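You operate a simulated robot arm through the tools that you are given. There is no shell and no other tool. Be economical: measure what you need, move in short steps, check, and stop when the job is done.

You are at the controls of a simulated two-armed robot. One attempt, no reset.

Task
Hold the blue tray on the machine end of the tool bench steady with one hand and put the steel bracket marked "door" from the middle of the orange cart top in it with the other.

The check looks at the end state, three seconds after you hand in, the way a careful person would. Anything else that was tipped, shoved, dropped, spilled or broken makes it a failure.

Robot
Two 7-joint arms with three-finger grippers on one trunk, on a base that drives. Base frame: it is fixed to the floor where the robot stands at the start and does not move with it; the origin is under the middle of the robot, x ahead of it, y to its left, z up; the surface under the hand at the start is at about z = 740. Lengths are in mm, angles in rad, forces in N, time in s.
The left shoulder is at the start at [56, 154, 953], the right one opposite. With the tool pointing down near the work surface each hand reaches from about 240 to 640 mm from the robot's upright axis, wherever it stands, measured 20 degrees to its own side. Places, roughly: blue tray [750, -2500, 750]. Payload 2.69 kg a hand.
The TCP of each hand is the grasp point between the finger pads, 29 mm short of the fingertips. In the tool frame z runs along the fingers and y along their closing line. Largest opening 120 mm; the body of the gripper starts 78 mm behind the TCP.
Orientation is that of the tool frame in the base frame, as [roll, pitch, yaw] about the fixed x, y, z axes, in that order (R = Rz(yaw) Ry(pitch) Rx(roll)). With the fingers straight down and closing along the base's y, the tool's x points along the base's -x, its y along +y and its z along -z.

Tools
- The arms move only by the tool arm_command. It takes "left_increments", "right_increments" or both (then of equal length, played together; a hand with none holds still); each is a list of rows, each a list of 3 entries, a list of its own where there are three numbers: the closure, from 0 (fully open) to 1 (shut), then the shift along the base's x, y, z in mm, then the turn, a rotation vector about the base's x, y, z in degrees. In form: [[gripper, [tx, ty, tz], [wx, wy, wz]], ...]. A call has 1 to 8 rows; each row is the pose to reach, as a shift and turn from the pose commanded when the call began. A row lasts 0.2 s, in which the tool goes at most 50 mm and 0.15 rad; a call with a longer step from one row to the next is refused whole, and so is a gripper value outside its range. A pose out of reach is approached as far as the arm can. The call stops where the force on the tool passes 40 N (or 10 N more than at its start, if that is more) or the arm is blocked; 0.2 s more then pass. The fingers move at their own pace and stop on an object; they squeeze with about 35 N. The grip force told is the motor's: it shows also when the fingers shut on nothing. Time passes only in rows, and 0.2 s behind the last, so rows that repeat a pose let the fingers close. It gives the time, the measured TCP pose, the force on the tool (base axes), the opening and the grip force at its end, in the units of the frame above (readings bear some noise), with the torque about the TCP (base axes, N m) and any sound that the robot's microphone picked up.
- Cameras (640 x 400 px; columns grow to the right, rows downward): "scene" is now at [169.9, 38.7, 1114.2]; the picture's right is [0.43, -0.90, 0.00], its down [-0.38, -0.18, -0.91] and it looks along [0.82, 0.39, -0.42] (base axes); focal length 251 px, centre (320, 200). "left" rides on the left gripper at [63, 0, -104] in its tool frame; the picture's right is [0.00, 1.00, 0.00], its down [-0.83, 0.00, -0.56] and it looks along [-0.56, 0.00, 0.83] (tool axes); focal length 275 px, centre (320, 200). "right" rides on the right gripper at [63, 0, -104] in its tool frame; the picture's right is [0.00, 1.00, 0.00], its down [-0.83, 0.00, -0.56] and it looks along [-0.56, 0.00, 0.83] (tool axes); focal length 275 px, centre (320, 200). There is no depth. A picture from a camera that has moved, and an enlarged one, comes with that camera's place and axes in the base frame and with its lens.
- capture(camera): a new picture of that camera. It takes no simulated time.
- raise_lower(by): slides the trunk up (or, below 0, down) by that many mm; the arms and the scene camera ride with it, the base frame stays. It gives what a move gives, with no picture.
- roll_base(legs): drives the robot by 1 to 6 legs, each [ahead, left, turn to the left] in mm, mm and rad, along the robot's own axes; the way and the turn of a leg run together, so that a leg with both is an arc; at most 1500 mm and 3.142 rad a leg. The arms and the cameras ride along, it lands a little off, and it stops where it bumps. It gives what a move gives.
- head_to(pan, tilt): turns the head with the scene camera to pan (to the left, within 1.396 rad either way) and tilt (down, from -0.506 to 1.204), counted from straight ahead of the robot. It gives what a move gives.
- enlarge(camera, box): a new picture of the part [left, top, right, bottom] of that camera's present view, enlarged. It takes no simulated time.
- finish_job(): hands the job in; it is judged then, once.

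Go step by step. Nothing tells you exact positions but the pictures and the camera data: compare them with the known pose of the tool, close in by small moves and look again before you grip or let go. The budget is 120 turns and 100 pictures, counting those below and the enlarged ones. Unless the task says otherwise, let go and move clear before handing in, and close with one line.

The tools are called after "Request:" by a JSON object that holds its "op" and its "data". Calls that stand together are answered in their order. arm_command: Moves the arms, as the interface text tells. Its arguments: {"type":"object","properties":{"left_increments":{"type":"array"},"right_increments":{"type":"array"}},"required":[]} The other tools are called the same way: raise_lower (by) slides the trunk up or down; roll_base (legs) drives the base; head_to (pan, tilt) turns the head that bears the scene camera; capture (camera) takes a picture; enlarge (camera, box) takes an enlarged picture of a part of a camera's view; finish_job () hands the job in.

At the start:

```text
time_s: 0.0
left_eef_pos: [363.1, 274.9, 1001.0]
left_tool_rot: [-3.14, 0.0, 3.14]
left_wrist_force: [0.0, -0.3, 0.5]
left_torque: [-0.01, -0.01, 0.01]
left_gripper_width: 120.1
left_grasp_force: 0.0
right_eef_pos: [403.0, -34.6, 997.3]
right_tool_rot: [3.141, 0.002, -3.141]
right_wrist_force: [0.2, -0.6, 0.3]
right_torque: [-0.01, -0.01, 0.01]
right_gripper_width: 120.0
right_grasp_force: 0.0
trunk travel left (down, up): [-325.0, 113.0]
robot x, y, heading: [-2.1, -1.5, -0.001]
head pan, tilt: [0.443, 0.438]
```

scene: 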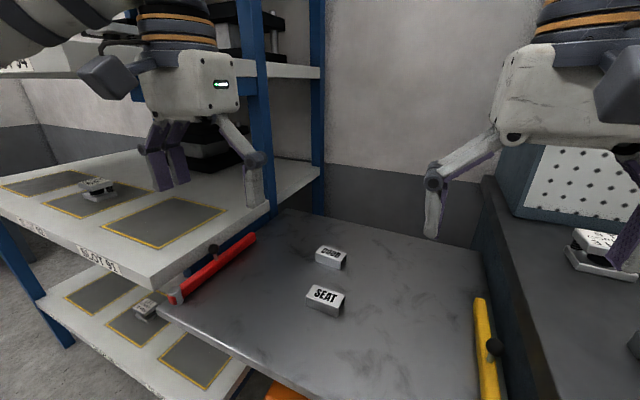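
right: 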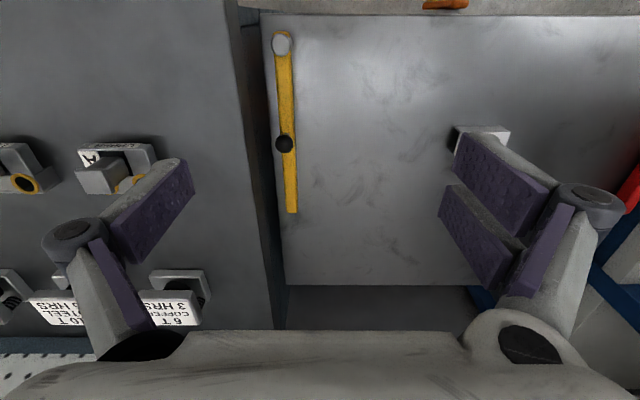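
left: 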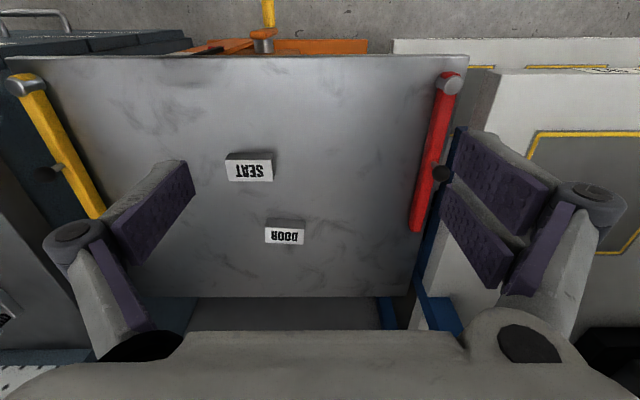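

The orange cart's top is ahead and left of me. Two labelled parts stand on it, DOOR (about [605, 218]) and SEAT (nearer, about [490, 181]). I'll look closer before moving.

Request:
{"op": "enlarge", "data": {"camera": "scene", "box": [260, 210, 400, 340]}}

Request:
{"op": "enlarge", "data": {"camera": "left", "box": [200, 130, 340, 260]}}

Request:
{"op": "head_to", "data": {"pan": -1.2, "tilt": 0.3}}

```text
3.08 times, centred on (330, 275) of scene
camera zoom: at [169.9, 38.7, 1114.2], right [0.43, -0.9, 0.0], down [-0.38, -0.18, -0.91], along [0.82, 0.39, -0.42], focal length 774 px, centre (289, -31)
```

zoom: 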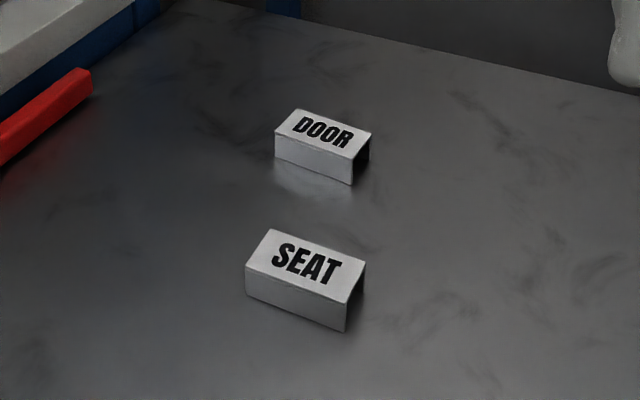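

```text
3.08 times, centred on (270, 195) of left
camera zoom: at [300.0, 274.9, 1105.0], right [0.0, 1.0, 0.0], down [0.83, 0.0, 0.56], along [0.56, 0.0, -0.83], focal length 847 px, centre (474, 215)
```

zoom: 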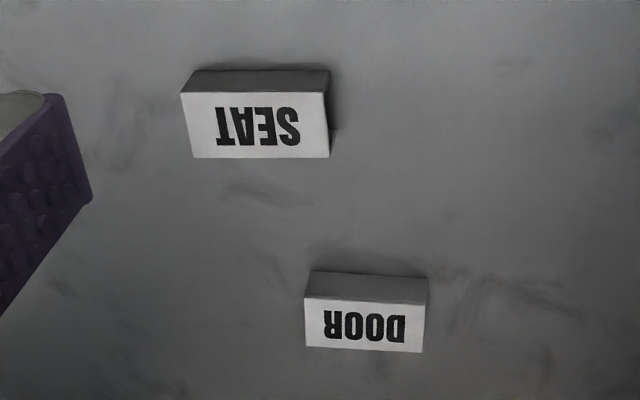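

```text
time_s: 1.7
left_eef_pos: [363.2, 274.8, 1000.8]
left_tool_rot: [3.14, 0.0, -3.141]
left_wrist_force: [0.4, 0.5, -0.4]
left_torque: [0.0, -0.01, 0.01]
left_gripper_width: 119.9
left_grasp_force: 0.0
right_eef_pos: [404.1, -35.6, 997.1]
right_tool_rot: [3.141, 0.002, -3.141]
right_wrist_force: [0.8, -0.3, -0.4]
right_torque: [0.03, 0.01, -0.04]
right_gripper_width: 119.9
right_grasp_force: 0.1
trunk travel left (down, up): [-325.0, 113.0]
robot x, y, heading: [-2.5, 2.2, 0.004]
head pan, tilt: [-1.201, 0.3]
```

The bracket is a small inverted U channel, about 60 mm along y and 30 along x. Now I'll view the tool bench to my right.

Request:
{"op": "capture", "data": {"camera": "scene"}}

```text
94 pictures are left
camera scene: at [120.5, -87.8, 1127.0], right [-0.93, -0.36, 0.0], down [-0.11, 0.28, -0.96], along [0.35, -0.89, -0.3], focal length 251 px, centre (320, 200)
```

scene: 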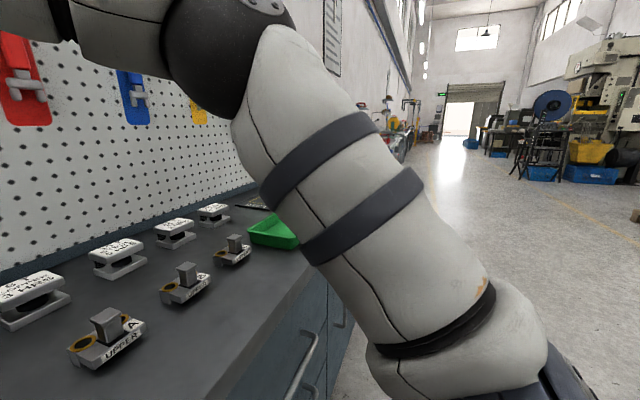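

The bench runs toward -y, with the blue tray beyond the green one. I'll pick the DOOR bracket first with the left hand, turned 90° so the fingers close across the channel (along x), starting high above it.

Request:
{"op": "arm_command", "data": {"left_increments": [[0, [20, -8, 0], [0, 0, 8]], [0, [40, -16, 0], [0, 0, 16]], [0, [60, -24, 0], [0, 0, 24]], [0, [80, -32, 0], [0, 0, 32]], [0, [100, -40, 0], [0, 0, 40]], [0, [120, -48, 0], [0, 0, 48]], [0, [140, -56, 0], [0, 0, 56]], [0, [160, -60, 0], [0, 0, 64]]]}}

Request:
{"op": "arm_command", "data": {"left_increments": [[0.2, [10, 0, -15], [0, 0, 8]], [0.3, [20, 0, -30], [0, 0, 16]], [0.3, [30, 0, -45], [0, 0, 24]], [0.3, [40, 0, -60], [0, 0, 26]], [0.3, [50, 0, -70], [0, 0, 26]], [0.3, [50, 0, -70], [0, 0, 26]]]}}

Request:
{"op": "capture", "data": {"camera": "left"}}

```text
time_s: 3.5
left_eef_pos: [523.4, 215.9, 1000.8]
left_tool_rot: [-3.141, -0.001, -2.022]
left_wrist_force: [0.6, 0.4, -0.5]
left_torque: [0.02, -0.02, -0.04]
left_gripper_width: 119.8
left_grasp_force: 0.0
right_eef_pos: [405.4, -36.0, 998.3]
right_tool_rot: [3.14, 0.002, 3.141]
right_wrist_force: [-0.4, -0.7, 0.0]
right_torque: [0.03, 0.0, 0.0]
right_gripper_width: 120.1
right_grasp_force: 0.1
trunk travel left (down, up): [-325.0, 113.0]
robot x, y, heading: [2.0, 1.6, -0.002]
head pan, tilt: [-1.201, 0.3]
```

```text
time_s: 4.9
left_eef_pos: [572.9, 215.3, 931.3]
left_tool_rot: [-3.141, 0.0, -1.572]
left_wrist_force: [0.6, -0.8, 0.1]
left_torque: [0.01, 0.0, 0.03]
left_gripper_width: 83.8
left_grasp_force: 0.2
right_eef_pos: [404.4, -35.5, 997.8]
right_tool_rot: [-3.141, 0.002, -3.141]
right_wrist_force: [-0.3, 0.0, 0.0]
right_torque: [0.02, -0.02, -0.02]
right_gripper_width: 120.1
right_grasp_force: 0.1
trunk travel left (down, up): [-325.0, 113.0]
robot x, y, heading: [1.3, -1.3, -0.0]
head pan, tilt: [-1.201, 0.3]
```

```text
93 pictures are left
camera left: at [572.2, 152.2, 1034.6], right [-1.0, 0.0, 0.0], down [0.0, 0.83, 0.56], along [0.0, 0.56, -0.83], focal length 275 px, centre (320, 200)
```

left: 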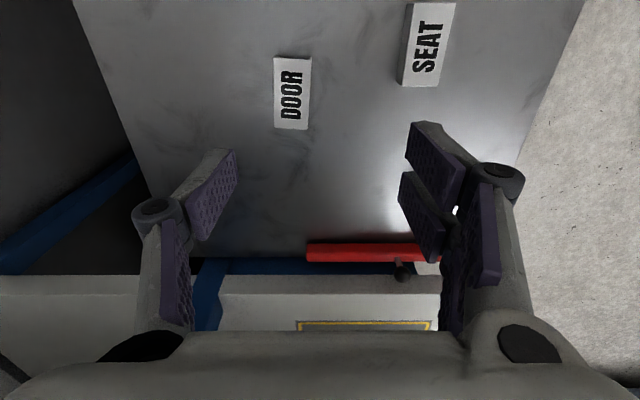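

DOOR sits at about [598, 215], top z about 757, yawed some 4° clockwise. I'll shift over it, turn to match, come lower and look again.

Request:
{"op": "arm_command", "data": {"left_increments": [[0.3, [12, 0, -30], [0, 0, -2]], [0.3, [25, 0, -60], [0, 0, -4]], [0.3, [25, 0, -85], [0, 0, -4]], [0.3, [25, 0, -85], [0, 0, -4]]]}}

Request:
{"op": "capture", "data": {"camera": "left"}}

Request:
{"op": "head_to", "data": {"pan": 0.44, "tilt": 0.55}}

Request:
{"op": "capture", "data": {"camera": "scene"}}

```text
time_s: 5.9
left_eef_pos: [596.3, 215.0, 846.4]
left_tool_rot: [3.141, -0.001, -1.641]
left_wrist_force: [0.7, -0.4, 1.0]
left_torque: [0.02, 0.0, 0.01]
left_gripper_width: 84.1
left_grasp_force: 0.0
right_eef_pos: [403.7, -34.9, 998.0]
right_tool_rot: [3.14, 0.003, 3.141]
right_wrist_force: [0.0, -0.3, 0.6]
right_torque: [-0.01, 0.03, 0.01]
right_gripper_width: 119.9
right_grasp_force: 0.1
trunk travel left (down, up): [-325.0, 113.0]
robot x, y, heading: [-2.5, 1.5, 0.001]
head pan, tilt: [-1.201, 0.3]
```

```text
92 pictures are left
camera left: at [592.8, 151.7, 949.2], right [-1.0, 0.07, 0.0], down [0.06, 0.83, 0.56], along [0.04, 0.55, -0.83], focal length 275 px, centre (320, 200)
```

left: 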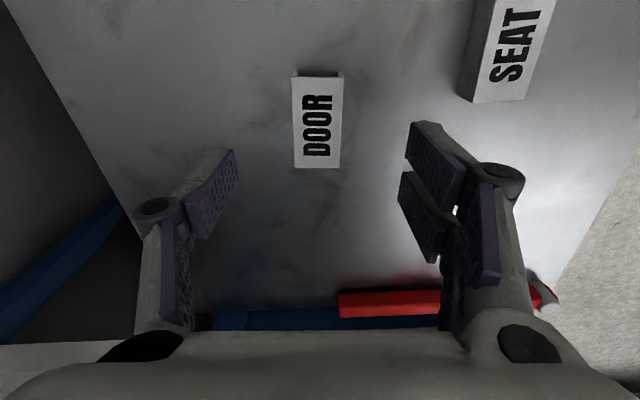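

```text
time_s: 7.6
left_eef_pos: [597.4, 215.4, 845.3]
left_tool_rot: [3.14, -0.001, -1.641]
left_wrist_force: [-1.0, -0.1, 0.8]
left_torque: [0.01, 0.02, 0.03]
left_gripper_width: 84.1
left_grasp_force: 0.0
right_eef_pos: [404.5, -34.9, 998.2]
right_tool_rot: [3.14, 0.002, -3.141]
right_wrist_force: [0.3, -0.3, 0.5]
right_torque: [-0.02, -0.02, -0.01]
right_gripper_width: 119.9
right_grasp_force: 0.0
trunk travel left (down, up): [-325.0, 113.0]
robot x, y, heading: [-1.4, -0.9, -0.001]
head pan, tilt: [0.44, 0.55]
```

```text
91 pictures are left
camera scene: at [168.0, 37.4, 1104.1], right [0.43, -0.91, 0.0], down [-0.47, -0.22, -0.85], along [0.77, 0.36, -0.52], focal length 251 px, centre (320, 200)
```

scene: 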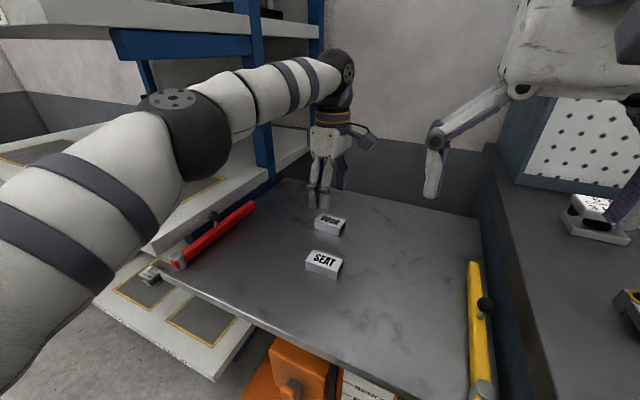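

Alignment looks good (centre about [599, 216], 34 by 65 mm). I'll go down to about z 770 and close.

Request:
{"op": "arm_command", "data": {"left_increments": [[0.3, [1.5, 0.5, -30], [0, 0, -0.5]], [0.3, [1.5, 0.5, -55], [0, 0, -1]], [0.3, [1.5, 0.5, -70], [0, 0, -1]], [0.3, [1.5, 0.5, -75], [0, 0, -1]], [0.3, [1.5, 0.5, -75], [0, 0, -1]]]}}

Request:
{"op": "capture", "data": {"camera": "left"}}

Request:
{"op": "enlarge", "data": {"camera": "scene", "box": [250, 130, 410, 290]}}

```text
time_s: 8.8
left_eef_pos: [598.4, 216.0, 773.1]
left_tool_rot: [3.14, 0.0, -1.658]
left_wrist_force: [0.7, 0.3, 0.1]
left_torque: [-0.01, 0.0, 0.03]
left_gripper_width: 84.0
left_grasp_force: 0.1
right_eef_pos: [403.7, -35.4, 998.9]
right_tool_rot: [3.142, 0.003, -3.141]
right_wrist_force: [0.2, -0.4, 0.1]
right_torque: [-0.03, 0.0, 0.01]
right_gripper_width: 120.0
right_grasp_force: 0.1
trunk travel left (down, up): [-325.0, 113.0]
robot x, y, heading: [-1.0, -0.6, -0.001]
head pan, tilt: [0.44, 0.55]
```

```text
90 pictures are left
camera left: at [593.3, 153.0, 875.5], right [-1.0, 0.09, 0.0], down [0.08, 0.83, 0.56], along [0.05, 0.55, -0.83], focal length 275 px, centre (320, 200)
```

left: 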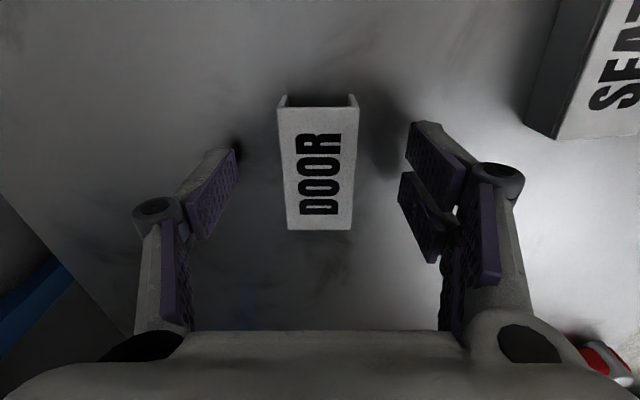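

```text
2.50 times, centred on (330, 210) of scene
camera zoom: at [168.0, 37.4, 1104.1], right [0.43, -0.9, 0.0], down [-0.47, -0.22, -0.85], along [0.77, 0.36, -0.52], focal length 628 px, centre (295, 175)
```

zoom: 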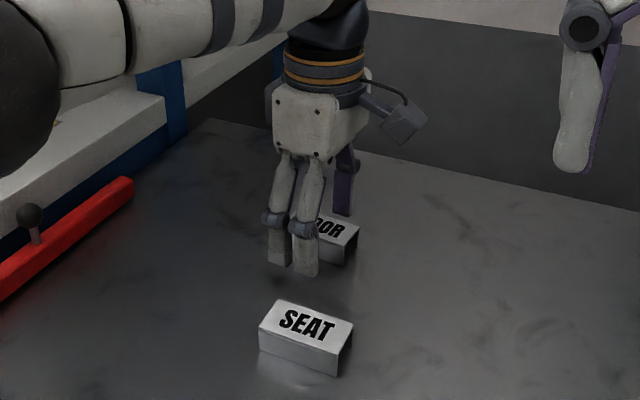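

The fingers straddle the bracket centrally. I'll come down 3 mm more and close.

Request:
{"op": "arm_command", "data": {"left_increments": [[0.3, [0, 0, -3], [0, 0, 0]], [0.5, [0, 0, -3], [0, 0, 0]], [0.7, [0, 0, -3], [0, 0, 0]], [1, [0, 0, -3], [0, 0, 0]], [1, [0, 0, -3], [0, 0, 0]], [1, [0, 0, -3], [0, 0, 0]]]}}

Request:
{"op": "capture", "data": {"camera": "left"}}

```text
time_s: 10.2
left_eef_pos: [599.0, 215.5, 768.6]
left_tool_rot: [-3.141, 0.0, -1.658]
left_wrist_force: [0.2, -0.1, 0.3]
left_torque: [0.02, 0.0, -0.01]
left_gripper_width: 33.4
left_grasp_force: 34.9
right_eef_pos: [404.3, -34.4, 998.0]
right_tool_rot: [3.141, 0.003, 3.142]
right_wrist_force: [0.3, -0.7, -0.3]
right_torque: [0.0, 0.03, 0.01]
right_gripper_width: 120.0
right_grasp_force: 0.1
trunk travel left (down, up): [-325.0, 113.0]
robot x, y, heading: [0.7, 3.4, 0.002]
head pan, tilt: [0.44, 0.55]
```

```text
88 pictures are left
camera left: at [593.7, 153.1, 872.8], right [-1.0, 0.09, 0.0], down [0.08, 0.83, 0.56], along [0.05, 0.55, -0.83], focal length 275 px, centre (320, 200)
```

left: 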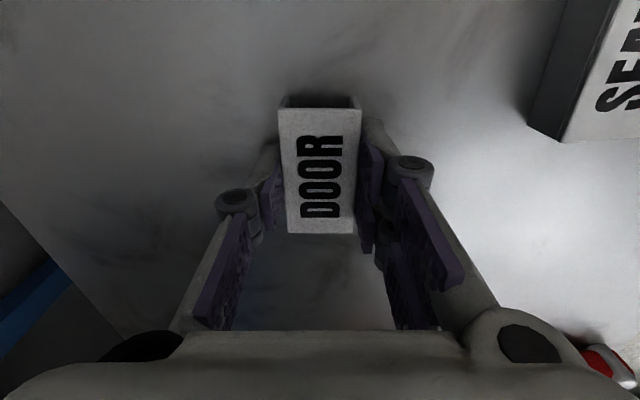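

The bracket is gripped (33 mm). I'll lift straight up and check.

Request:
{"op": "arm_command", "data": {"left_increments": [[1, [0, 0, 15], [0, 0, 0]], [1, [0, 0, 40], [0, 0, 0]], [1, [0, 0, 80], [0, 0, 0]], [1, [0, 0, 120], [0, 0, 0]], [1, [0, 0, 160], [0, 0, 0]], [1, [0, 0, 200], [0, 0, 0]], [1, [0, 0, 230], [0, 0, 0]]]}}

Request:
{"op": "capture", "data": {"camera": "left"}}

Request:
{"op": "capture", "data": {"camera": "scene"}}

```text
time_s: 11.8
left_eef_pos: [570.2, 216.8, 962.7]
left_tool_rot: [-3.141, 0.001, -1.659]
left_wrist_force: [-0.2, 1.0, 0.7]
left_torque: [-0.01, -0.03, -0.01]
left_gripper_width: 33.2
left_grasp_force: 34.7
left hand out of reach, approached as far as the arm can: row 5, 6, 7
right_eef_pos: [404.6, -35.7, 996.8]
right_tool_rot: [3.141, 0.002, -3.142]
right_wrist_force: [0.8, 0.0, 0.0]
right_torque: [0.03, 0.02, 0.04]
right_gripper_width: 120.1
right_grasp_force: 0.0
trunk travel left (down, up): [-325.0, 113.0]
robot x, y, heading: [1.1, -1.1, -0.001]
head pan, tilt: [0.44, 0.55]
```

```text
87 pictures are left
camera left: at [564.0, 154.7, 1066.1], right [-1.0, 0.09, 0.0], down [0.08, 0.83, 0.56], along [0.05, 0.55, -0.83], focal length 275 px, centre (320, 200)
```

left: 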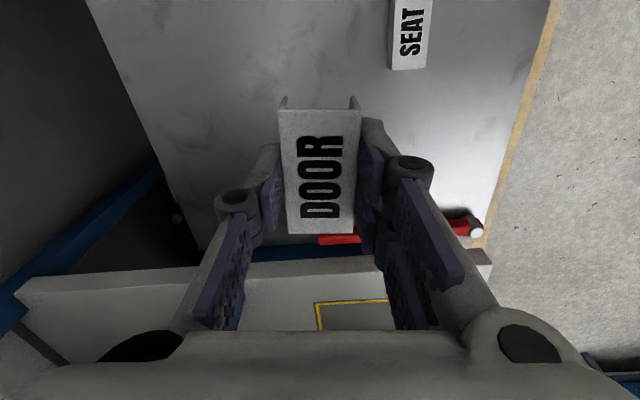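

```text
86 pictures are left
camera scene: at [168.1, 37.4, 1104.0], right [0.43, -0.9, 0.0], down [-0.47, -0.22, -0.85], along [0.77, 0.36, -0.52], focal length 251 px, centre (320, 200)
```

scene: 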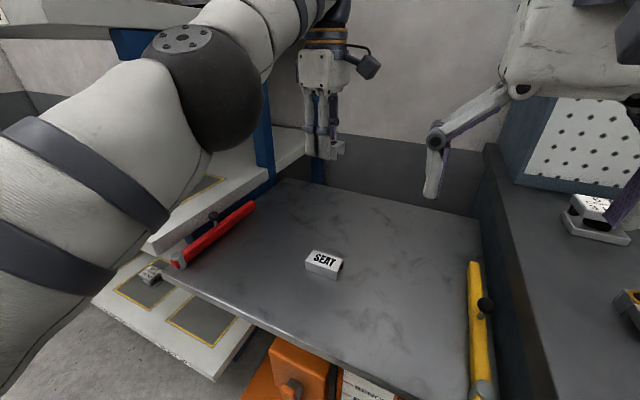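

The bracket is held and lifted clear. I'll draw the left hand in close to the body, then look down the aisle.

Request:
{"op": "arm_command", "data": {"left_increments": [[1, [-40, 0, 10], [0, 0, 0]], [1, [-80, 0, 20], [0, 0, 0]], [1, [-120, 0, 30], [0, 0, 0]], [1, [-160, 0, 40], [0, 0, 0]], [1, [-190, 0, 40], [0, 0, 0]], [1, [-210, 0, 40], [0, 0, 0]]]}}

Request:
{"op": "head_to", "data": {"pan": -1.39, "tilt": 0.5}}

Request:
{"op": "capture", "data": {"camera": "scene"}}

Request:
{"op": "capture", "data": {"camera": "right"}}

```text
time_s: 13.2
left_eef_pos: [561.9, 218.0, 973.7]
left_tool_rot: [3.14, 0.0, -1.658]
left_wrist_force: [-0.3, -0.3, -0.7]
left_torque: [0.03, -0.02, 0.02]
left_gripper_width: 33.1
left_grasp_force: 34.8
left hand out of reach, approached as far as the arm can: row 1, 2, 3, 4, 5, 6
right_eef_pos: [404.5, -35.3, 997.3]
right_tool_rot: [3.141, 0.001, 3.141]
right_wrist_force: [1.0, -0.1, -0.7]
right_torque: [0.01, 0.0, 0.01]
right_gripper_width: 120.0
right_grasp_force: 0.0
trunk travel left (down, up): [-325.0, 113.0]
robot x, y, heading: [0.6, 0.1, 0.005]
head pan, tilt: [0.44, 0.55]
```

```text
time_s: 15.0
left_eef_pos: [563.1, 217.1, 972.8]
left_tool_rot: [3.139, 0.0, -1.657]
left_wrist_force: [0.1, 0.5, -0.9]
left_torque: [-0.01, 0.01, -0.01]
left_gripper_width: 33.1
left_grasp_force: 34.8
right_eef_pos: [404.4, -35.7, 996.6]
right_tool_rot: [3.141, 0.001, -3.14]
right_wrist_force: [-0.9, 0.3, 0.4]
right_torque: [-0.01, -0.01, 0.02]
right_gripper_width: 119.9
right_grasp_force: 0.1
trunk travel left (down, up): [-325.0, 113.0]
robot x, y, heading: [-3.5, 2.4, -0.0]
head pan, tilt: [-1.389, 0.499]
```

```text
85 pictures are left
camera scene: at [103.2, -90.3, 1108.6], right [-0.98, -0.18, 0.0], down [-0.09, 0.47, -0.88], along [0.16, -0.86, -0.48], focal length 251 px, centre (320, 200)
```

scene: 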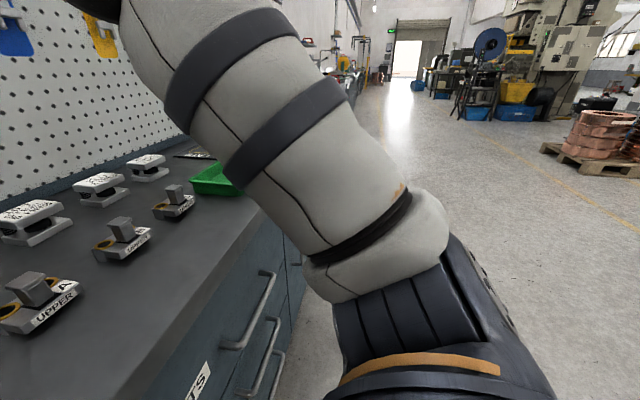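

```text
84 pictures are left
camera right: at [341.8, -35.9, 1102.3], right [0.0, 1.0, 0.0], down [0.83, 0.0, 0.56], along [0.56, 0.0, -0.83], focal length 275 px, centre (320, 200)
```

right: 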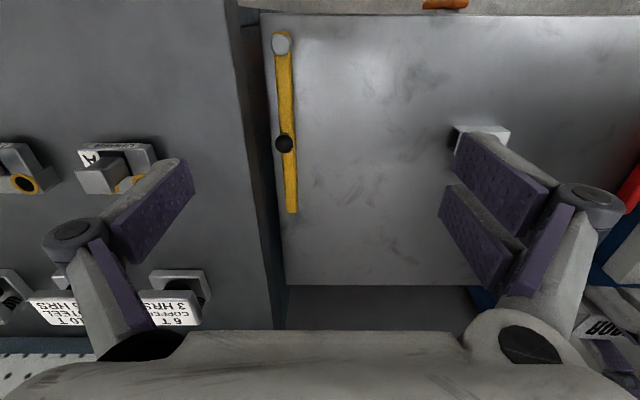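

The left arm is stuck near its limit at that height. I'll try a lower and small move, to see what it takes as its commanded pose.

Request:
{"op": "arm_command", "data": {"left_increments": [[1, [0, 0, -25], [0, 0, 0]], [1, [0, 0, -50], [0, 0, 0]], [1, [0, 0, -50], [0, 0, 0]]]}}

```text
time_s: 15.8
left_eef_pos: [580.2, 217.2, 930.1]
left_tool_rot: [3.141, 0.0, -1.659]
left_wrist_force: [-0.3, -0.6, -0.5]
left_torque: [0.01, 0.0, 0.01]
left_gripper_width: 33.1
left_grasp_force: 34.6
left hand out of reach, approached as far as the arm can: row 1, 2, 3
right_eef_pos: [404.1, -36.1, 997.7]
right_tool_rot: [-3.141, 0.0, 3.14]
right_wrist_force: [0.1, 0.2, -0.1]
right_torque: [0.02, 0.0, 0.02]
right_gripper_width: 120.0
right_grasp_force: 0.0
trunk travel left (down, up): [-325.0, 113.0]
robot x, y, heading: [-0.6, -1.2, -0.001]
head pan, tilt: [-1.389, 0.499]
```

Request:
{"op": "arm_command", "data": {"left_increments": [[1, [-20, 0, 0], [0, 0, 0]], [1, [-60, 0, 0], [0, 0, 0]], [1, [-60, 0, 0], [0, 0, 0]]]}}

```text
time_s: 16.6
left_eef_pos: [570.4, 219.2, 952.7]
left_tool_rot: [3.139, 0.0, -1.656]
left_wrist_force: [0.5, -0.2, -1.2]
left_torque: [0.01, 0.03, -0.02]
left_gripper_width: 33.2
left_grasp_force: 35.0
left hand out of reach, approached as far as the arm can: row 1, 2, 3
right_eef_pos: [403.8, -35.3, 998.0]
right_tool_rot: [3.141, 0.0, -3.141]
right_wrist_force: [-0.5, -0.2, 0.4]
right_torque: [0.0, -0.02, -0.02]
right_gripper_width: 120.2
right_grasp_force: 0.0
trunk travel left (down, up): [-325.0, 113.0]
robot x, y, heading: [-2.1, -1.3, 0.0]
head pan, tilt: [-1.389, 0.499]
```

The arm seems to be straight at full stretch (a singular pose), sliding only sideways. I'll go back down the way I came to bend the elbow again, well above the cart.

Request:
{"op": "arm_command", "data": {"left_increments": [[1, [8, 0, -20], [0, 0, 0]], [1, [15, 0, -40], [0, 0, 0]], [1, [15, 0, -60], [0, 0, 0]], [1, [15, 0, -80], [0, 0, 0]], [1, [10, 0, -95], [0, 0, 0]], [1, [0, 0, -105], [0, 0, 0]], [1, [-10, 0, -110], [0, 0, 0]], [1, [-10, 0, -110], [0, 0, 0]]]}}

```text
time_s: 18.4
left_eef_pos: [603.5, 222.5, 854.6]
left_tool_rot: [3.139, 0.0, -1.658]
left_wrist_force: [0.2, 0.2, -0.1]
left_torque: [-0.03, 0.0, -0.01]
left_gripper_width: 33.1
left_grasp_force: 35.2
left hand out of reach, approached as far as the arm can: row 3, 4, 5, 6, 7, 8
right_eef_pos: [404.6, -34.7, 998.4]
right_tool_rot: [-3.141, 0.0, 3.141]
right_wrist_force: [-0.7, 0.1, -0.2]
right_torque: [0.01, 0.0, -0.01]
right_gripper_width: 119.8
right_grasp_force: 0.1
trunk travel left (down, up): [-325.0, 113.0]
robot x, y, heading: [0.3, -0.8, -0.007]
head pan, tilt: [-1.389, 0.499]
```

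Request:
{"op": "arm_command", "data": {"left_increments": [[1, [0, -30, 0], [0, 0, 0]], [1, [0, -60, 0], [0, 0, 0]], [1, [-10, -90, 0], [0, 0, 0]], [1, [-20, -120, 0], [0, 0, 0]], [1, [-40, -120, 0], [0, 0, 0]], [1, [-60, -120, 0], [0, 0, 0]], [1, [-60, -120, 0], [0, 0, 0]]]}}

```text
time_s: 20.0
left_eef_pos: [588.1, 97.1, 860.5]
left_tool_rot: [3.139, 0.001, -1.657]
left_wrist_force: [0.2, 0.5, -1.0]
left_torque: [-0.03, -0.01, -0.03]
left_gripper_width: 33.4
left_grasp_force: 34.8
left hand out of reach, approached as far as the arm can: row 2, 4, 5, 6, 7
right_eef_pos: [404.5, -35.6, 996.6]
right_tool_rot: [3.141, 0.001, 3.141]
right_wrist_force: [0.4, 0.3, 0.3]
right_torque: [-0.01, 0.02, 0.0]
right_gripper_width: 120.1
right_grasp_force: 0.2
trunk travel left (down, up): [-325.0, 113.0]
robot x, y, heading: [-1.0, 2.1, -0.004]
head pan, tilt: [-1.389, 0.499]
```

I'll look at the arm to see how it is bent.

Request:
{"op": "head_to", "data": {"pan": 0.5, "tilt": 0.3}}

Request:
{"op": "capture", "data": {"camera": "scene"}}

```text
time_s: 21.9
left_eef_pos: [587.7, 96.4, 860.4]
left_tool_rot: [3.141, -0.001, -1.657]
left_wrist_force: [0.0, -0.1, -0.9]
left_torque: [-0.02, -0.01, -0.02]
left_gripper_width: 33.0
left_grasp_force: 35.2
right_eef_pos: [403.8, -34.6, 997.8]
right_tool_rot: [3.141, 0.001, -3.141]
right_wrist_force: [-0.3, 0.1, 0.5]
right_torque: [0.0, 0.02, 0.03]
right_gripper_width: 119.7
right_grasp_force: 0.1
trunk travel left (down, up): [-325.0, 113.0]
robot x, y, heading: [0.4, -1.5, 0.003]
head pan, tilt: [0.499, 0.3]
```

```text
83 pictures are left
camera scene: at [168.8, 43.8, 1127.0], right [0.48, -0.88, 0.0], down [-0.26, -0.14, -0.96], along [0.84, 0.46, -0.3], focal length 251 px, centre (320, 200)
```

scene: 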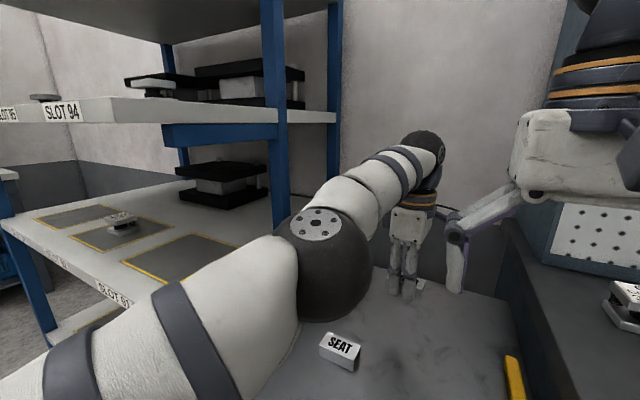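

The elbow isn't straight, so a wrist joint limit is probably the block. I'll turn the hand's yaw back while drawing in.

Request:
{"op": "arm_command", "data": {"left_increments": [[1, [0, 10, 0], [0, 0, -8]], [1, [-5, 20, 0], [0, 0, -16]], [1, [-10, 30, 5], [0, 0, -24]], [1, [-20, 40, 10], [0, 0, -32]], [1, [-40, 50, 20], [0, 0, -40]], [1, [-60, 60, 30], [0, 0, -46]], [1, [-80, 70, 40], [0, 0, -46]]]}}

```text
time_s: 23.5
left_eef_pos: [584.3, 152.1, 908.5]
left_tool_rot: [3.139, -0.003, -2.412]
left_wrist_force: [0.8, 0.0, -0.6]
left_torque: [0.01, -0.01, -0.01]
left_gripper_width: 33.2
left_grasp_force: 34.8
left hand out of reach, approached as far as the arm can: row 1, 2, 3, 4, 5, 6, 7
right_eef_pos: [404.4, -34.5, 998.5]
right_tool_rot: [3.141, 0.002, 3.141]
right_wrist_force: [-0.1, 0.5, 0.2]
right_torque: [0.03, 0.03, 0.0]
right_gripper_width: 119.8
right_grasp_force: 0.0
trunk travel left (down, up): [-325.0, 113.0]
robot x, y, heading: [-3.3, -3.0, 0.001]
head pan, tilt: [0.499, 0.3]
```

Request:
{"op": "arm_command", "data": {"left_increments": [[1, [0, 20, -15], [0, 0, -6]], [1, [-10, 40, -30], [0, 0, -12]], [1, [-20, 60, -45], [0, 0, -18]], [1, [-30, 80, -60], [0, 0, -24]], [1, [-45, 100, -70], [0, 0, -30]], [1, [-60, 110, -70], [0, 0, -36]], [1, [-70, 110, -70], [0, 0, -41]], [1, [-70, 110, -70], [0, 0, -41]]]}}

Request:
{"op": "capture", "data": {"camera": "scene"}}

```text
time_s: 25.3
left_eef_pos: [523.5, 292.1, 838.5]
left_tool_rot: [-3.106, -0.019, -3.049]
left_wrist_force: [-8.3, -10.6, -0.3]
left_torque: [1.15, -0.95, -0.05]
left_gripper_width: 33.5
left_grasp_force: 35.1
left hand out of reach, approached as far as the arm can: row 1, 2, 3, 4, 5, 6, 7
right_eef_pos: [401.8, -31.7, 999.2]
right_tool_rot: [-3.137, 0.004, -3.14]
right_wrist_force: [-0.9, 0.8, -0.1]
right_torque: [-0.11, -0.05, 0.05]
right_gripper_width: 120.1
right_grasp_force: 0.1
trunk travel left (down, up): [-325.0, 113.0]
robot x, y, heading: [0.6, 1.1, -0.003]
head pan, tilt: [0.499, 0.3]
```

```text
82 pictures are left
camera scene: at [166.2, 47.7, 1127.3], right [0.48, -0.88, 0.0], down [-0.26, -0.14, -0.96], along [0.84, 0.46, -0.3], focal length 251 px, centre (320, 200)
```

scene: 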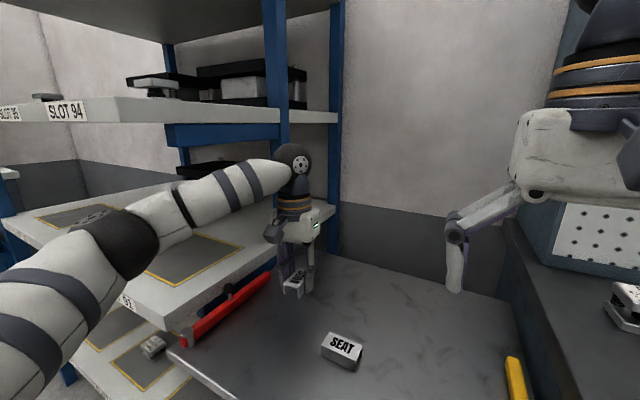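

It is bending again, but the hand reads about 13 N sideways, so it touches something on the shelf side. I'll back off to the right and in.

Request:
{"op": "arm_command", "data": {"left_increments": [[1, [-15, -20, 0], [0, 0, 0]], [1, [-30, -40, 0], [0, 0, 0]], [1, [-50, -50, 0], [0, 0, 0]], [1, [-50, -50, 0], [0, 0, 0]]]}}

Request:
{"op": "capture", "data": {"camera": "scene"}}

Request:
{"op": "capture", "data": {"camera": "left"}}

```text
time_s: 26.3
left_eef_pos: [459.8, 212.4, 837.9]
left_tool_rot: [3.141, 0.001, 3.106]
left_wrist_force: [0.2, -0.6, -0.2]
left_torque: [0.0, -0.01, -0.01]
left_gripper_width: 33.4
left_grasp_force: 35.0
right_eef_pos: [405.2, -34.9, 997.6]
right_tool_rot: [-3.141, 0.002, -3.141]
right_wrist_force: [-0.1, 0.6, -0.2]
right_torque: [0.0, 0.02, 0.02]
right_gripper_width: 120.0
right_grasp_force: 0.0
trunk travel left (down, up): [-325.0, 113.0]
robot x, y, heading: [4.3, 2.6, -0.003]
head pan, tilt: [0.499, 0.3]
```

```text
81 pictures are left
camera scene: at [168.8, 43.9, 1127.0], right [0.48, -0.88, 0.0], down [-0.26, -0.14, -0.96], along [0.84, 0.46, -0.3], focal length 251 px, centre (320, 200)
```

scene: 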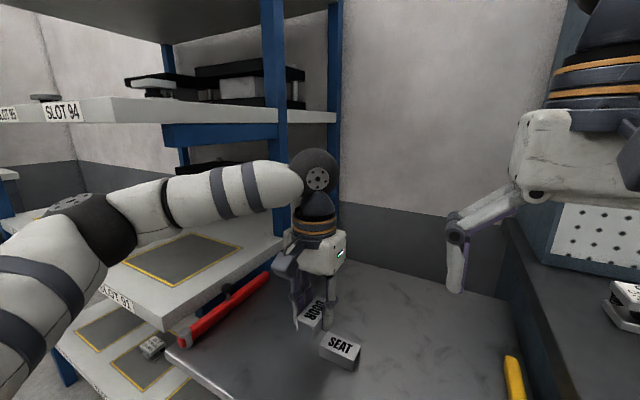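

```text
80 pictures are left
camera left: at [398.3, 215.4, 942.4], right [0.04, 1.0, 0.0], down [0.83, -0.03, 0.56], along [0.56, -0.02, -0.83], focal length 275 px, centre (320, 200)
```

left: 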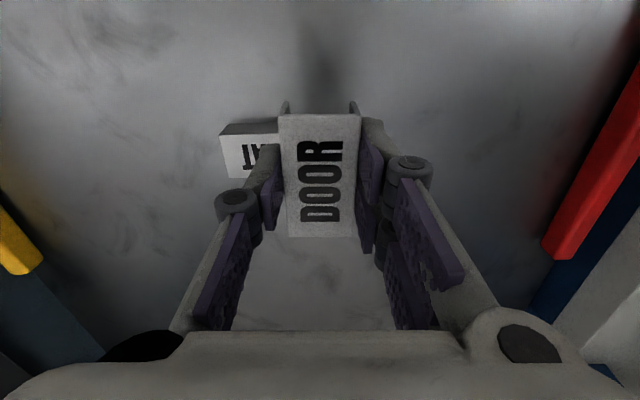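

Free again with the elbow bent and the bracket still held. I'll raise the hand and draw it in, then check the shelf.

Request:
{"op": "arm_command", "data": {"left_increments": [[1, [-10, 0, 30], [0, 0, 0]], [1, [-20, -5, 65], [0, 0, 0]], [1, [-30, -10, 100], [0, 0, 0]], [1, [-50, -10, 130], [0, 0, 0]], [1, [-70, -10, 150], [0, 0, 0]], [1, [-90, -10, 160], [0, 0, 0]], [1, [-90, -10, 160], [0, 0, 0]]]}}

Request:
{"op": "head_to", "data": {"pan": 0.75, "tilt": 0.45}}

Request:
{"op": "capture", "data": {"camera": "scene"}}

```text
time_s: 27.9
left_eef_pos: [373.1, 202.2, 998.8]
left_tool_rot: [-3.141, 0.0, 3.105]
left_wrist_force: [-0.5, 0.4, -0.5]
left_torque: [-0.02, 0.0, 0.03]
left_gripper_width: 33.0
left_grasp_force: 34.9
right_eef_pos: [403.3, -34.6, 998.1]
right_tool_rot: [3.14, 0.0, -3.141]
right_wrist_force: [0.5, 0.3, -0.2]
right_torque: [0.0, 0.03, -0.03]
right_gripper_width: 120.2
right_grasp_force: 0.1
trunk travel left (down, up): [-325.0, 113.0]
robot x, y, heading: [-0.0, -1.5, 0.003]
head pan, tilt: [0.499, 0.3]
```

```text
time_s: 28.6
left_eef_pos: [374.8, 202.0, 998.9]
left_tool_rot: [-3.141, 0.0, 3.106]
left_wrist_force: [-0.2, -0.8, -1.2]
left_torque: [0.03, 0.02, 0.02]
left_gripper_width: 33.3
left_grasp_force: 35.1
right_eef_pos: [403.8, -35.3, 996.7]
right_tool_rot: [-3.14, 0.002, 3.14]
right_wrist_force: [-0.1, -1.2, -0.7]
right_torque: [0.01, 0.03, 0.01]
right_gripper_width: 120.2
right_grasp_force: 0.3
trunk travel left (down, up): [-325.0, 113.0]
robot x, y, heading: [3.3, 2.9, 0.003]
head pan, tilt: [0.75, 0.45]
```

```text
79 pictures are left
camera scene: at [154.0, 61.8, 1113.1], right [0.68, -0.73, 0.0], down [-0.32, -0.3, -0.9], along [0.66, 0.61, -0.43], focal length 251 px, centre (320, 200)
```

scene: 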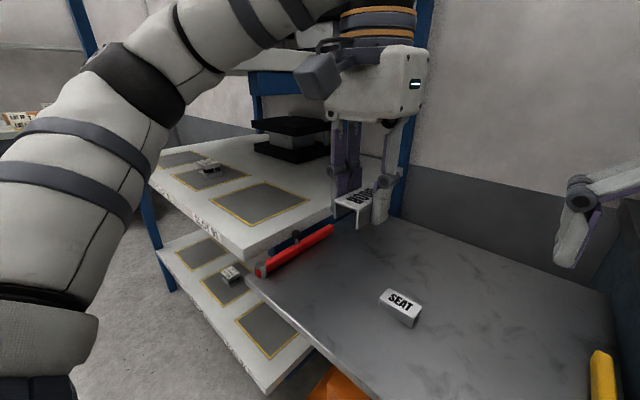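

The shelf piece and SEAT are undisturbed, and the bracket is in hand. I'll sidestep right along the bench by 1000 mm and look.

Request:
{"op": "roll_base", "data": {"legs": [[0, -1000, 0]]}}

Request:
{"op": "head_to", "data": {"pan": -0.75, "tilt": 0.4}}

Request:
{"op": "capture", "data": {"camera": "scene"}}

```text
time_s: 36.5
left_eef_pos: [374.8, -785.3, 997.2]
left_tool_rot: [-3.141, -0.001, 3.108]
left_wrist_force: [-0.5, -0.4, -0.1]
left_torque: [-0.02, 0.03, 0.0]
left_gripper_width: 33.1
left_grasp_force: 35.0
right_eef_pos: [403.4, -1022.1, 997.4]
right_tool_rot: [-3.141, 0.001, -3.141]
right_wrist_force: [-0.4, -0.7, 0.2]
right_torque: [-0.04, -0.03, -0.02]
right_gripper_width: 120.1
right_grasp_force: 0.1
trunk travel left (down, up): [-325.0, 113.0]
robot x, y, heading: [-1.3, -986.6, -0.003]
head pan, tilt: [0.75, 0.45]
```

```text
time_s: 38.1
left_eef_pos: [374.6, -784.5, 999.0]
left_tool_rot: [3.142, 0.001, 3.106]
left_wrist_force: [-0.4, 0.5, -0.3]
left_torque: [-0.02, 0.0, -0.01]
left_gripper_width: 32.9
left_grasp_force: 34.4
right_eef_pos: [404.0, -1023.5, 996.7]
right_tool_rot: [-3.142, 0.002, 3.141]
right_wrist_force: [-0.2, -0.5, 0.2]
right_torque: [0.02, 0.01, 0.03]
right_gripper_width: 120.0
right_grasp_force: 0.0
trunk travel left (down, up): [-325.0, 113.0]
robot x, y, heading: [-1.0, -986.9, 0.003]
head pan, tilt: [-0.75, 0.4]
```

```text
78 pictures are left
camera scene: at [154.3, -1051.2, 1117.8], right [-0.68, -0.73, 0.0], down [-0.28, 0.27, -0.92], along [0.67, -0.63, -0.39], focal length 251 px, centre (320, 200)
```

scene: 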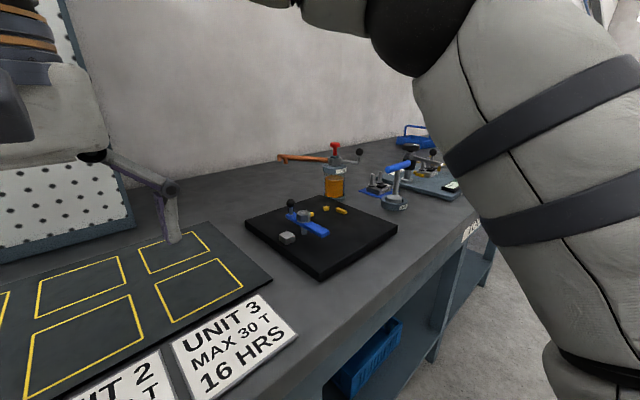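

The bench carries on with fixtures, and a blue tray-like thing stands at the far end. I'll sidestep another 900 mm; the hands pass over the bench's front edge, clear of everything.

Request:
{"op": "roll_base", "data": {"legs": [[0, -900, 0]]}}

Request:
{"op": "head_to", "data": {"pan": -0.55, "tilt": 0.5}}

Request:
{"op": "capture", "data": {"camera": "scene"}}

```text
time_s: 45.4
left_eef_pos: [378.9, -1670.4, 999.7]
left_tool_rot: [-3.141, 0.001, 3.123]
left_wrist_force: [0.1, -0.9, -1.7]
left_torque: [0.01, 0.0, -0.03]
left_gripper_width: 33.2
left_grasp_force: 35.5
right_eef_pos: [412.0, -1906.9, 996.7]
right_tool_rot: [3.141, 0.002, -3.127]
right_wrist_force: [0.3, -0.7, -0.3]
right_torque: [-0.03, 0.03, -0.01]
right_gripper_width: 120.1
right_grasp_force: 0.2
trunk travel left (down, up): [-325.0, 113.0]
robot x, y, heading: [6.1, -1876.0, 0.016]
head pan, tilt: [-0.75, 0.4]
```

```text
time_s: 46.1
left_eef_pos: [378.1, -1669.7, 998.9]
left_tool_rot: [3.14, 0.0, 3.124]
left_wrist_force: [0.1, -0.6, -1.3]
left_torque: [0.03, 0.0, 0.0]
left_gripper_width: 33.3
left_grasp_force: 35.0
right_eef_pos: [411.9, -1908.5, 997.7]
right_tool_rot: [3.14, 0.002, -3.127]
right_wrist_force: [0.7, 0.0, 0.5]
right_torque: [-0.01, 0.02, 0.02]
right_gripper_width: 120.1
right_grasp_force: 0.0
trunk travel left (down, up): [-325.0, 113.0]
robot x, y, heading: [7.5, -1874.1, 0.02]
head pan, tilt: [-0.55, 0.499]
```

```text
77 pictures are left
camera scene: at [171.7, -1924.2, 1108.7], right [-0.51, -0.86, 0.0], down [-0.41, 0.24, -0.88], along [0.76, -0.45, -0.48], focal length 251 px, centre (320, 200)
```

scene: 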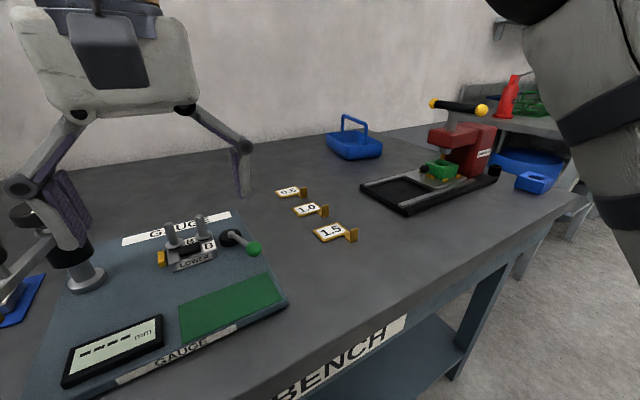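

Two blue things are on the bench's far end: a shallow basket-like one with a handle, and a small one near the right edge. I'll enlarge.

Request:
{"op": "enlarge", "data": {"camera": "scene", "box": [290, 80, 450, 200]}}

Request:
{"op": "enlarge", "data": {"camera": "scene", "box": [420, 70, 580, 220]}}

```text
3.33 times, centred on (370, 140) of scene
camera zoom: at [171.7, -1924.2, 1108.7], right [-0.51, -0.86, 0.0], down [-0.41, 0.24, -0.88], along [0.76, -0.45, -0.48], focal length 838 px, centre (153, 400)
```

zoom: 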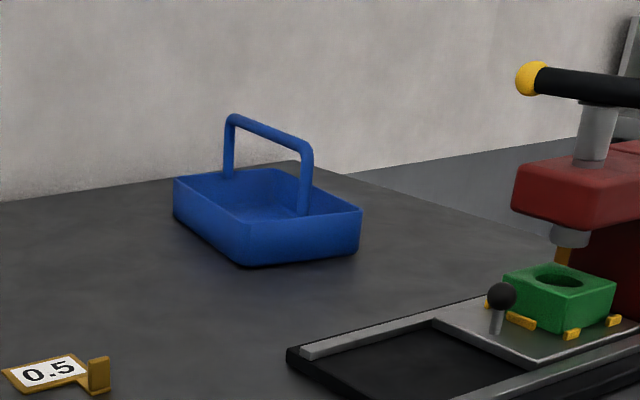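

```text
2.67 times, centred on (500, 145) of scene
camera zoom: at [171.7, -1924.2, 1108.7], right [-0.51, -0.86, 0.0], down [-0.41, 0.24, -0.88], along [0.76, -0.45, -0.48], focal length 670 px, centre (-160, 347)
```

zoom: 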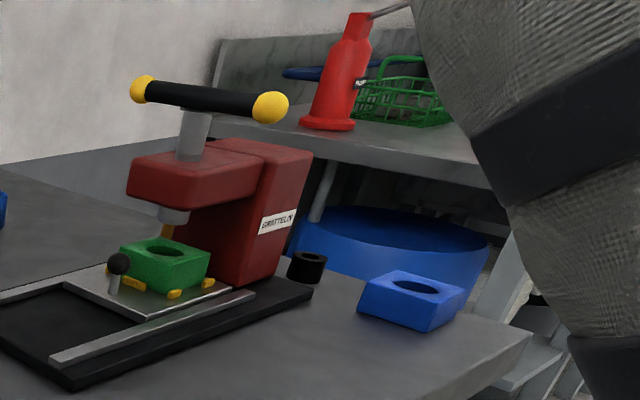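

The blue tray is the one with the arched handle. Its depth is unsure (bench height unknown), so I'll sidestep 250 mm and triangulate.

Request:
{"op": "roll_base", "data": {"legs": [[0, -250, -0.016]]}}

Request:
{"op": "capture", "data": {"camera": "scene"}}

Request:
{"op": "capture", "data": {"camera": "right"}}

```text
time_s: 48.6
left_eef_pos: [384.2, -1926.0, 998.8]
left_tool_rot: [3.141, 0.001, 3.109]
left_wrist_force: [0.0, 0.5, 0.3]
left_torque: [0.01, 0.0, 0.0]
left_gripper_width: 33.1
left_grasp_force: 34.6
right_eef_pos: [412.6, -2162.7, 997.4]
right_tool_rot: [-3.141, 0.001, -3.138]
right_wrist_force: [0.3, 0.3, 0.1]
right_torque: [0.01, 0.01, 0.0]
right_gripper_width: 120.0
right_grasp_force: 0.0
trunk travel left (down, up): [-325.0, 113.0]
robot x, y, heading: [7.1, -2130.9, 0.001]
head pan, tilt: [-0.55, 0.499]
```

```text
74 pictures are left
camera scene: at [173.5, -2177.5, 1108.6], right [-0.52, -0.85, 0.0], down [-0.41, 0.25, -0.88], along [0.75, -0.46, -0.48], focal length 251 px, centre (320, 200)
```

scene: 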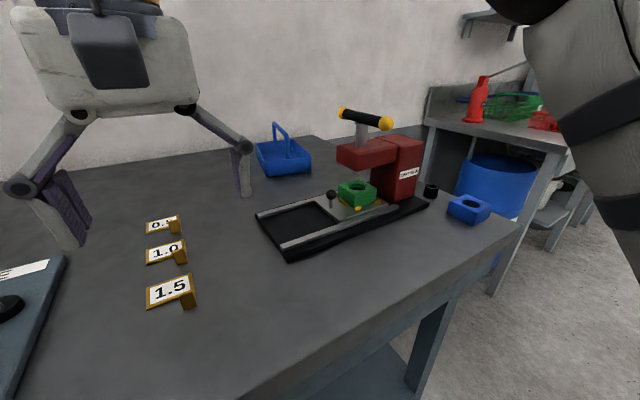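

```text
73 pictures are left
camera right: at [350.8, -2164.5, 1102.3], right [-0.01, 1.0, 0.0], down [0.83, 0.01, 0.56], along [0.56, 0.0, -0.83], focal length 275 px, centre (320, 200)
```

right: 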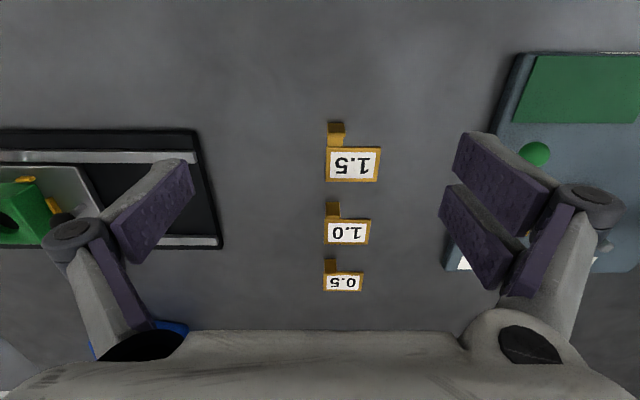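

The bench top works out at about z 832. I'll enlarge the tray to pin it.

Request:
{"op": "enlarge", "data": {"camera": "scene", "box": [230, 100, 350, 190]}}

Request:
{"op": "head_to", "data": {"pan": -0.3, "tilt": 0.75}}

Request:
{"op": "capture", "data": {"camera": "scene"}}

```text
4.44 times, centred on (290, 145) of scene
camera zoom: at [173.5, -2177.5, 1108.6], right [-0.52, -0.85, 0.0], down [-0.41, 0.25, -0.88], along [0.75, -0.46, -0.48], focal length 1117 px, centre (453, 444)
```

zoom: 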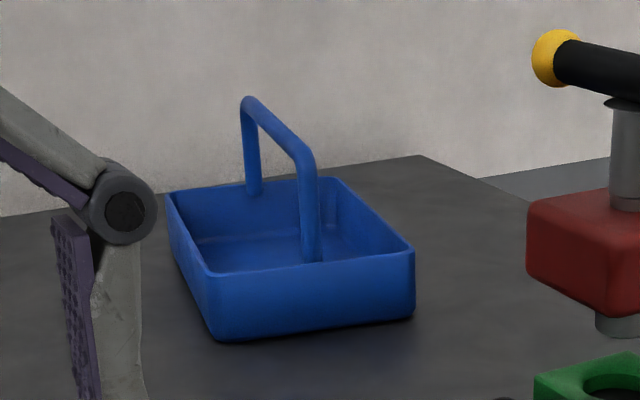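

```text
time_s: 49.4
left_eef_pos: [383.4, -1925.2, 998.2]
left_tool_rot: [-3.141, -0.001, 3.11]
left_wrist_force: [-0.5, -0.7, -1.1]
left_torque: [0.02, 0.03, -0.02]
left_gripper_width: 32.9
left_grasp_force: 35.0
right_eef_pos: [414.1, -2163.3, 997.9]
right_tool_rot: [3.14, 0.001, -3.137]
right_wrist_force: [0.8, 0.3, 0.8]
right_torque: [-0.02, -0.01, -0.01]
right_gripper_width: 120.2
right_grasp_force: 0.1
trunk travel left (down, up): [-325.0, 113.0]
robot x, y, heading: [6.0, -2126.9, 0.002]
head pan, tilt: [-0.3, 0.75]
```

```text
71 pictures are left
camera scene: at [175.0, -2154.3, 1086.7], right [-0.29, -0.96, 0.0], down [-0.65, 0.2, -0.73], along [0.7, -0.21, -0.68], focal length 251 px, centre (320, 200)
```

scene: 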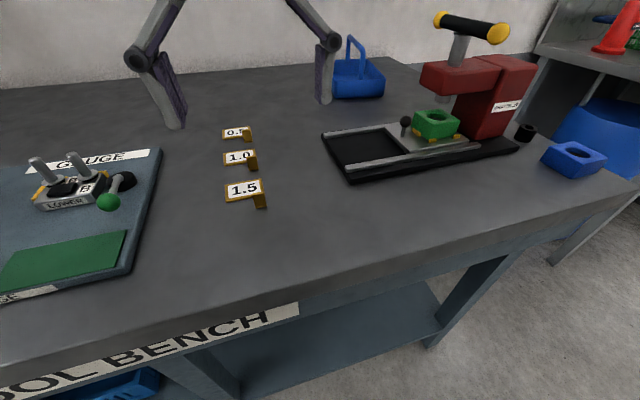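

The tray sits at about centre [870, -2467], 180 by 125 mm, rim z 878, with its handle arch along the long axis (top z about 942). It's too deep to reach from the front edge (x about 320), but the bench ends at y about -2726, so I'll go round to that end. First back off, and look at the base footprint and the space there.

Request:
{"op": "roll_base", "data": {"legs": [[-200, 0, 0], [0, -600, 0]]}}

Request:
{"op": "head_to", "data": {"pan": -0.5, "tilt": 0.6}}

Request:
{"op": "capture", "data": {"camera": "scene"}}

Request:
{"op": "head_to", "data": {"pan": -0.1, "tilt": 1.2}}

Request:
{"op": "capture", "data": {"camera": "scene"}}

```text
time_s: 55.7
left_eef_pos: [186.0, -2528.0, 998.1]
left_tool_rot: [-3.142, 0.0, 3.102]
left_wrist_force: [0.0, 0.1, -1.1]
left_torque: [-0.02, -0.01, 0.03]
left_gripper_width: 33.4
left_grasp_force: 34.8
right_eef_pos: [214.9, -2768.3, 997.3]
right_tool_rot: [3.141, 0.001, 3.137]
right_wrist_force: [0.3, 0.2, -0.3]
right_torque: [0.02, 0.03, 0.03]
right_gripper_width: 119.8
right_grasp_force: 0.0
trunk travel left (down, up): [-325.0, 113.0]
robot x, y, heading: [-193.9, -2731.0, -0.006]
head pan, tilt: [-0.3, 0.75]
```

```text
time_s: 56.4
left_eef_pos: [186.1, -2529.3, 999.2]
left_tool_rot: [-3.141, 0.0, 3.102]
left_wrist_force: [-0.3, 0.3, -0.7]
left_torque: [-0.01, 0.01, 0.03]
left_gripper_width: 32.9
left_grasp_force: 35.1
right_eef_pos: [215.2, -2766.7, 997.7]
right_tool_rot: [3.141, 0.001, 3.135]
right_wrist_force: [-0.3, -0.2, 0.5]
right_torque: [0.01, -0.03, 0.0]
right_gripper_width: 119.9
right_grasp_force: 0.0
trunk travel left (down, up): [-325.0, 113.0]
robot x, y, heading: [-185.5, -2732.0, -0.005]
head pan, tilt: [-0.499, 0.6]
```

```text
70 pictures are left
camera scene: at [-25.7, -2773.4, 1099.5], right [-0.48, -0.88, 0.0], down [-0.49, 0.27, -0.82], along [0.72, -0.4, -0.57], focal length 251 px, centre (320, 200)
```

scene: 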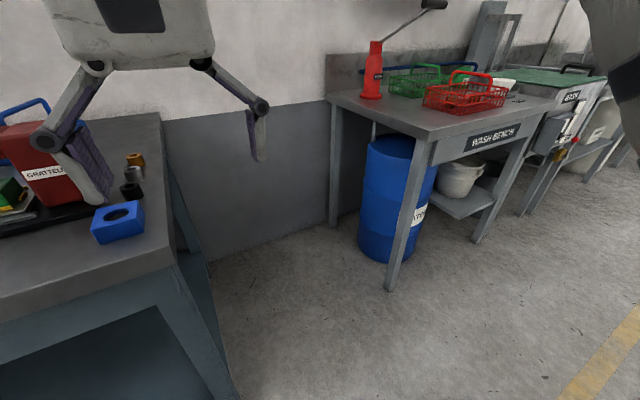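

```text
time_s: 57.4
left_eef_pos: [185.8, -2530.5, 997.8]
left_tool_rot: [3.141, 0.001, 3.101]
left_wrist_force: [-0.1, -0.8, -0.7]
left_torque: [-0.03, 0.02, 0.0]
left_gripper_width: 32.9
left_grasp_force: 35.0
right_eef_pos: [214.5, -2766.3, 997.5]
right_tool_rot: [-3.141, 0.001, 3.136]
right_wrist_force: [0.6, 0.5, 0.6]
right_torque: [-0.02, -0.02, 0.0]
right_gripper_width: 120.0
right_grasp_force: 0.0
trunk travel left (down, up): [-325.0, 113.0]
robot x, y, heading: [-192.6, -2729.6, -0.009]
head pan, tilt: [-0.099, 1.201]
```

```text
69 pictures are left
camera scene: at [-47.4, -2736.6, 1055.0], right [-0.11, -0.99, 0.0], down [-0.93, 0.1, -0.36], along [0.36, -0.04, -0.93], focal length 251 px, centre (320, 200)
```

scene: 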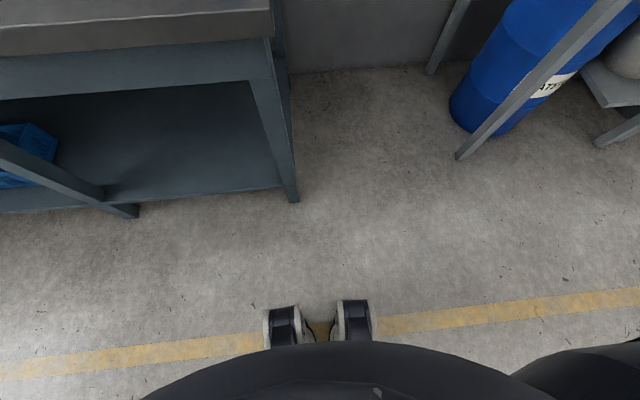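

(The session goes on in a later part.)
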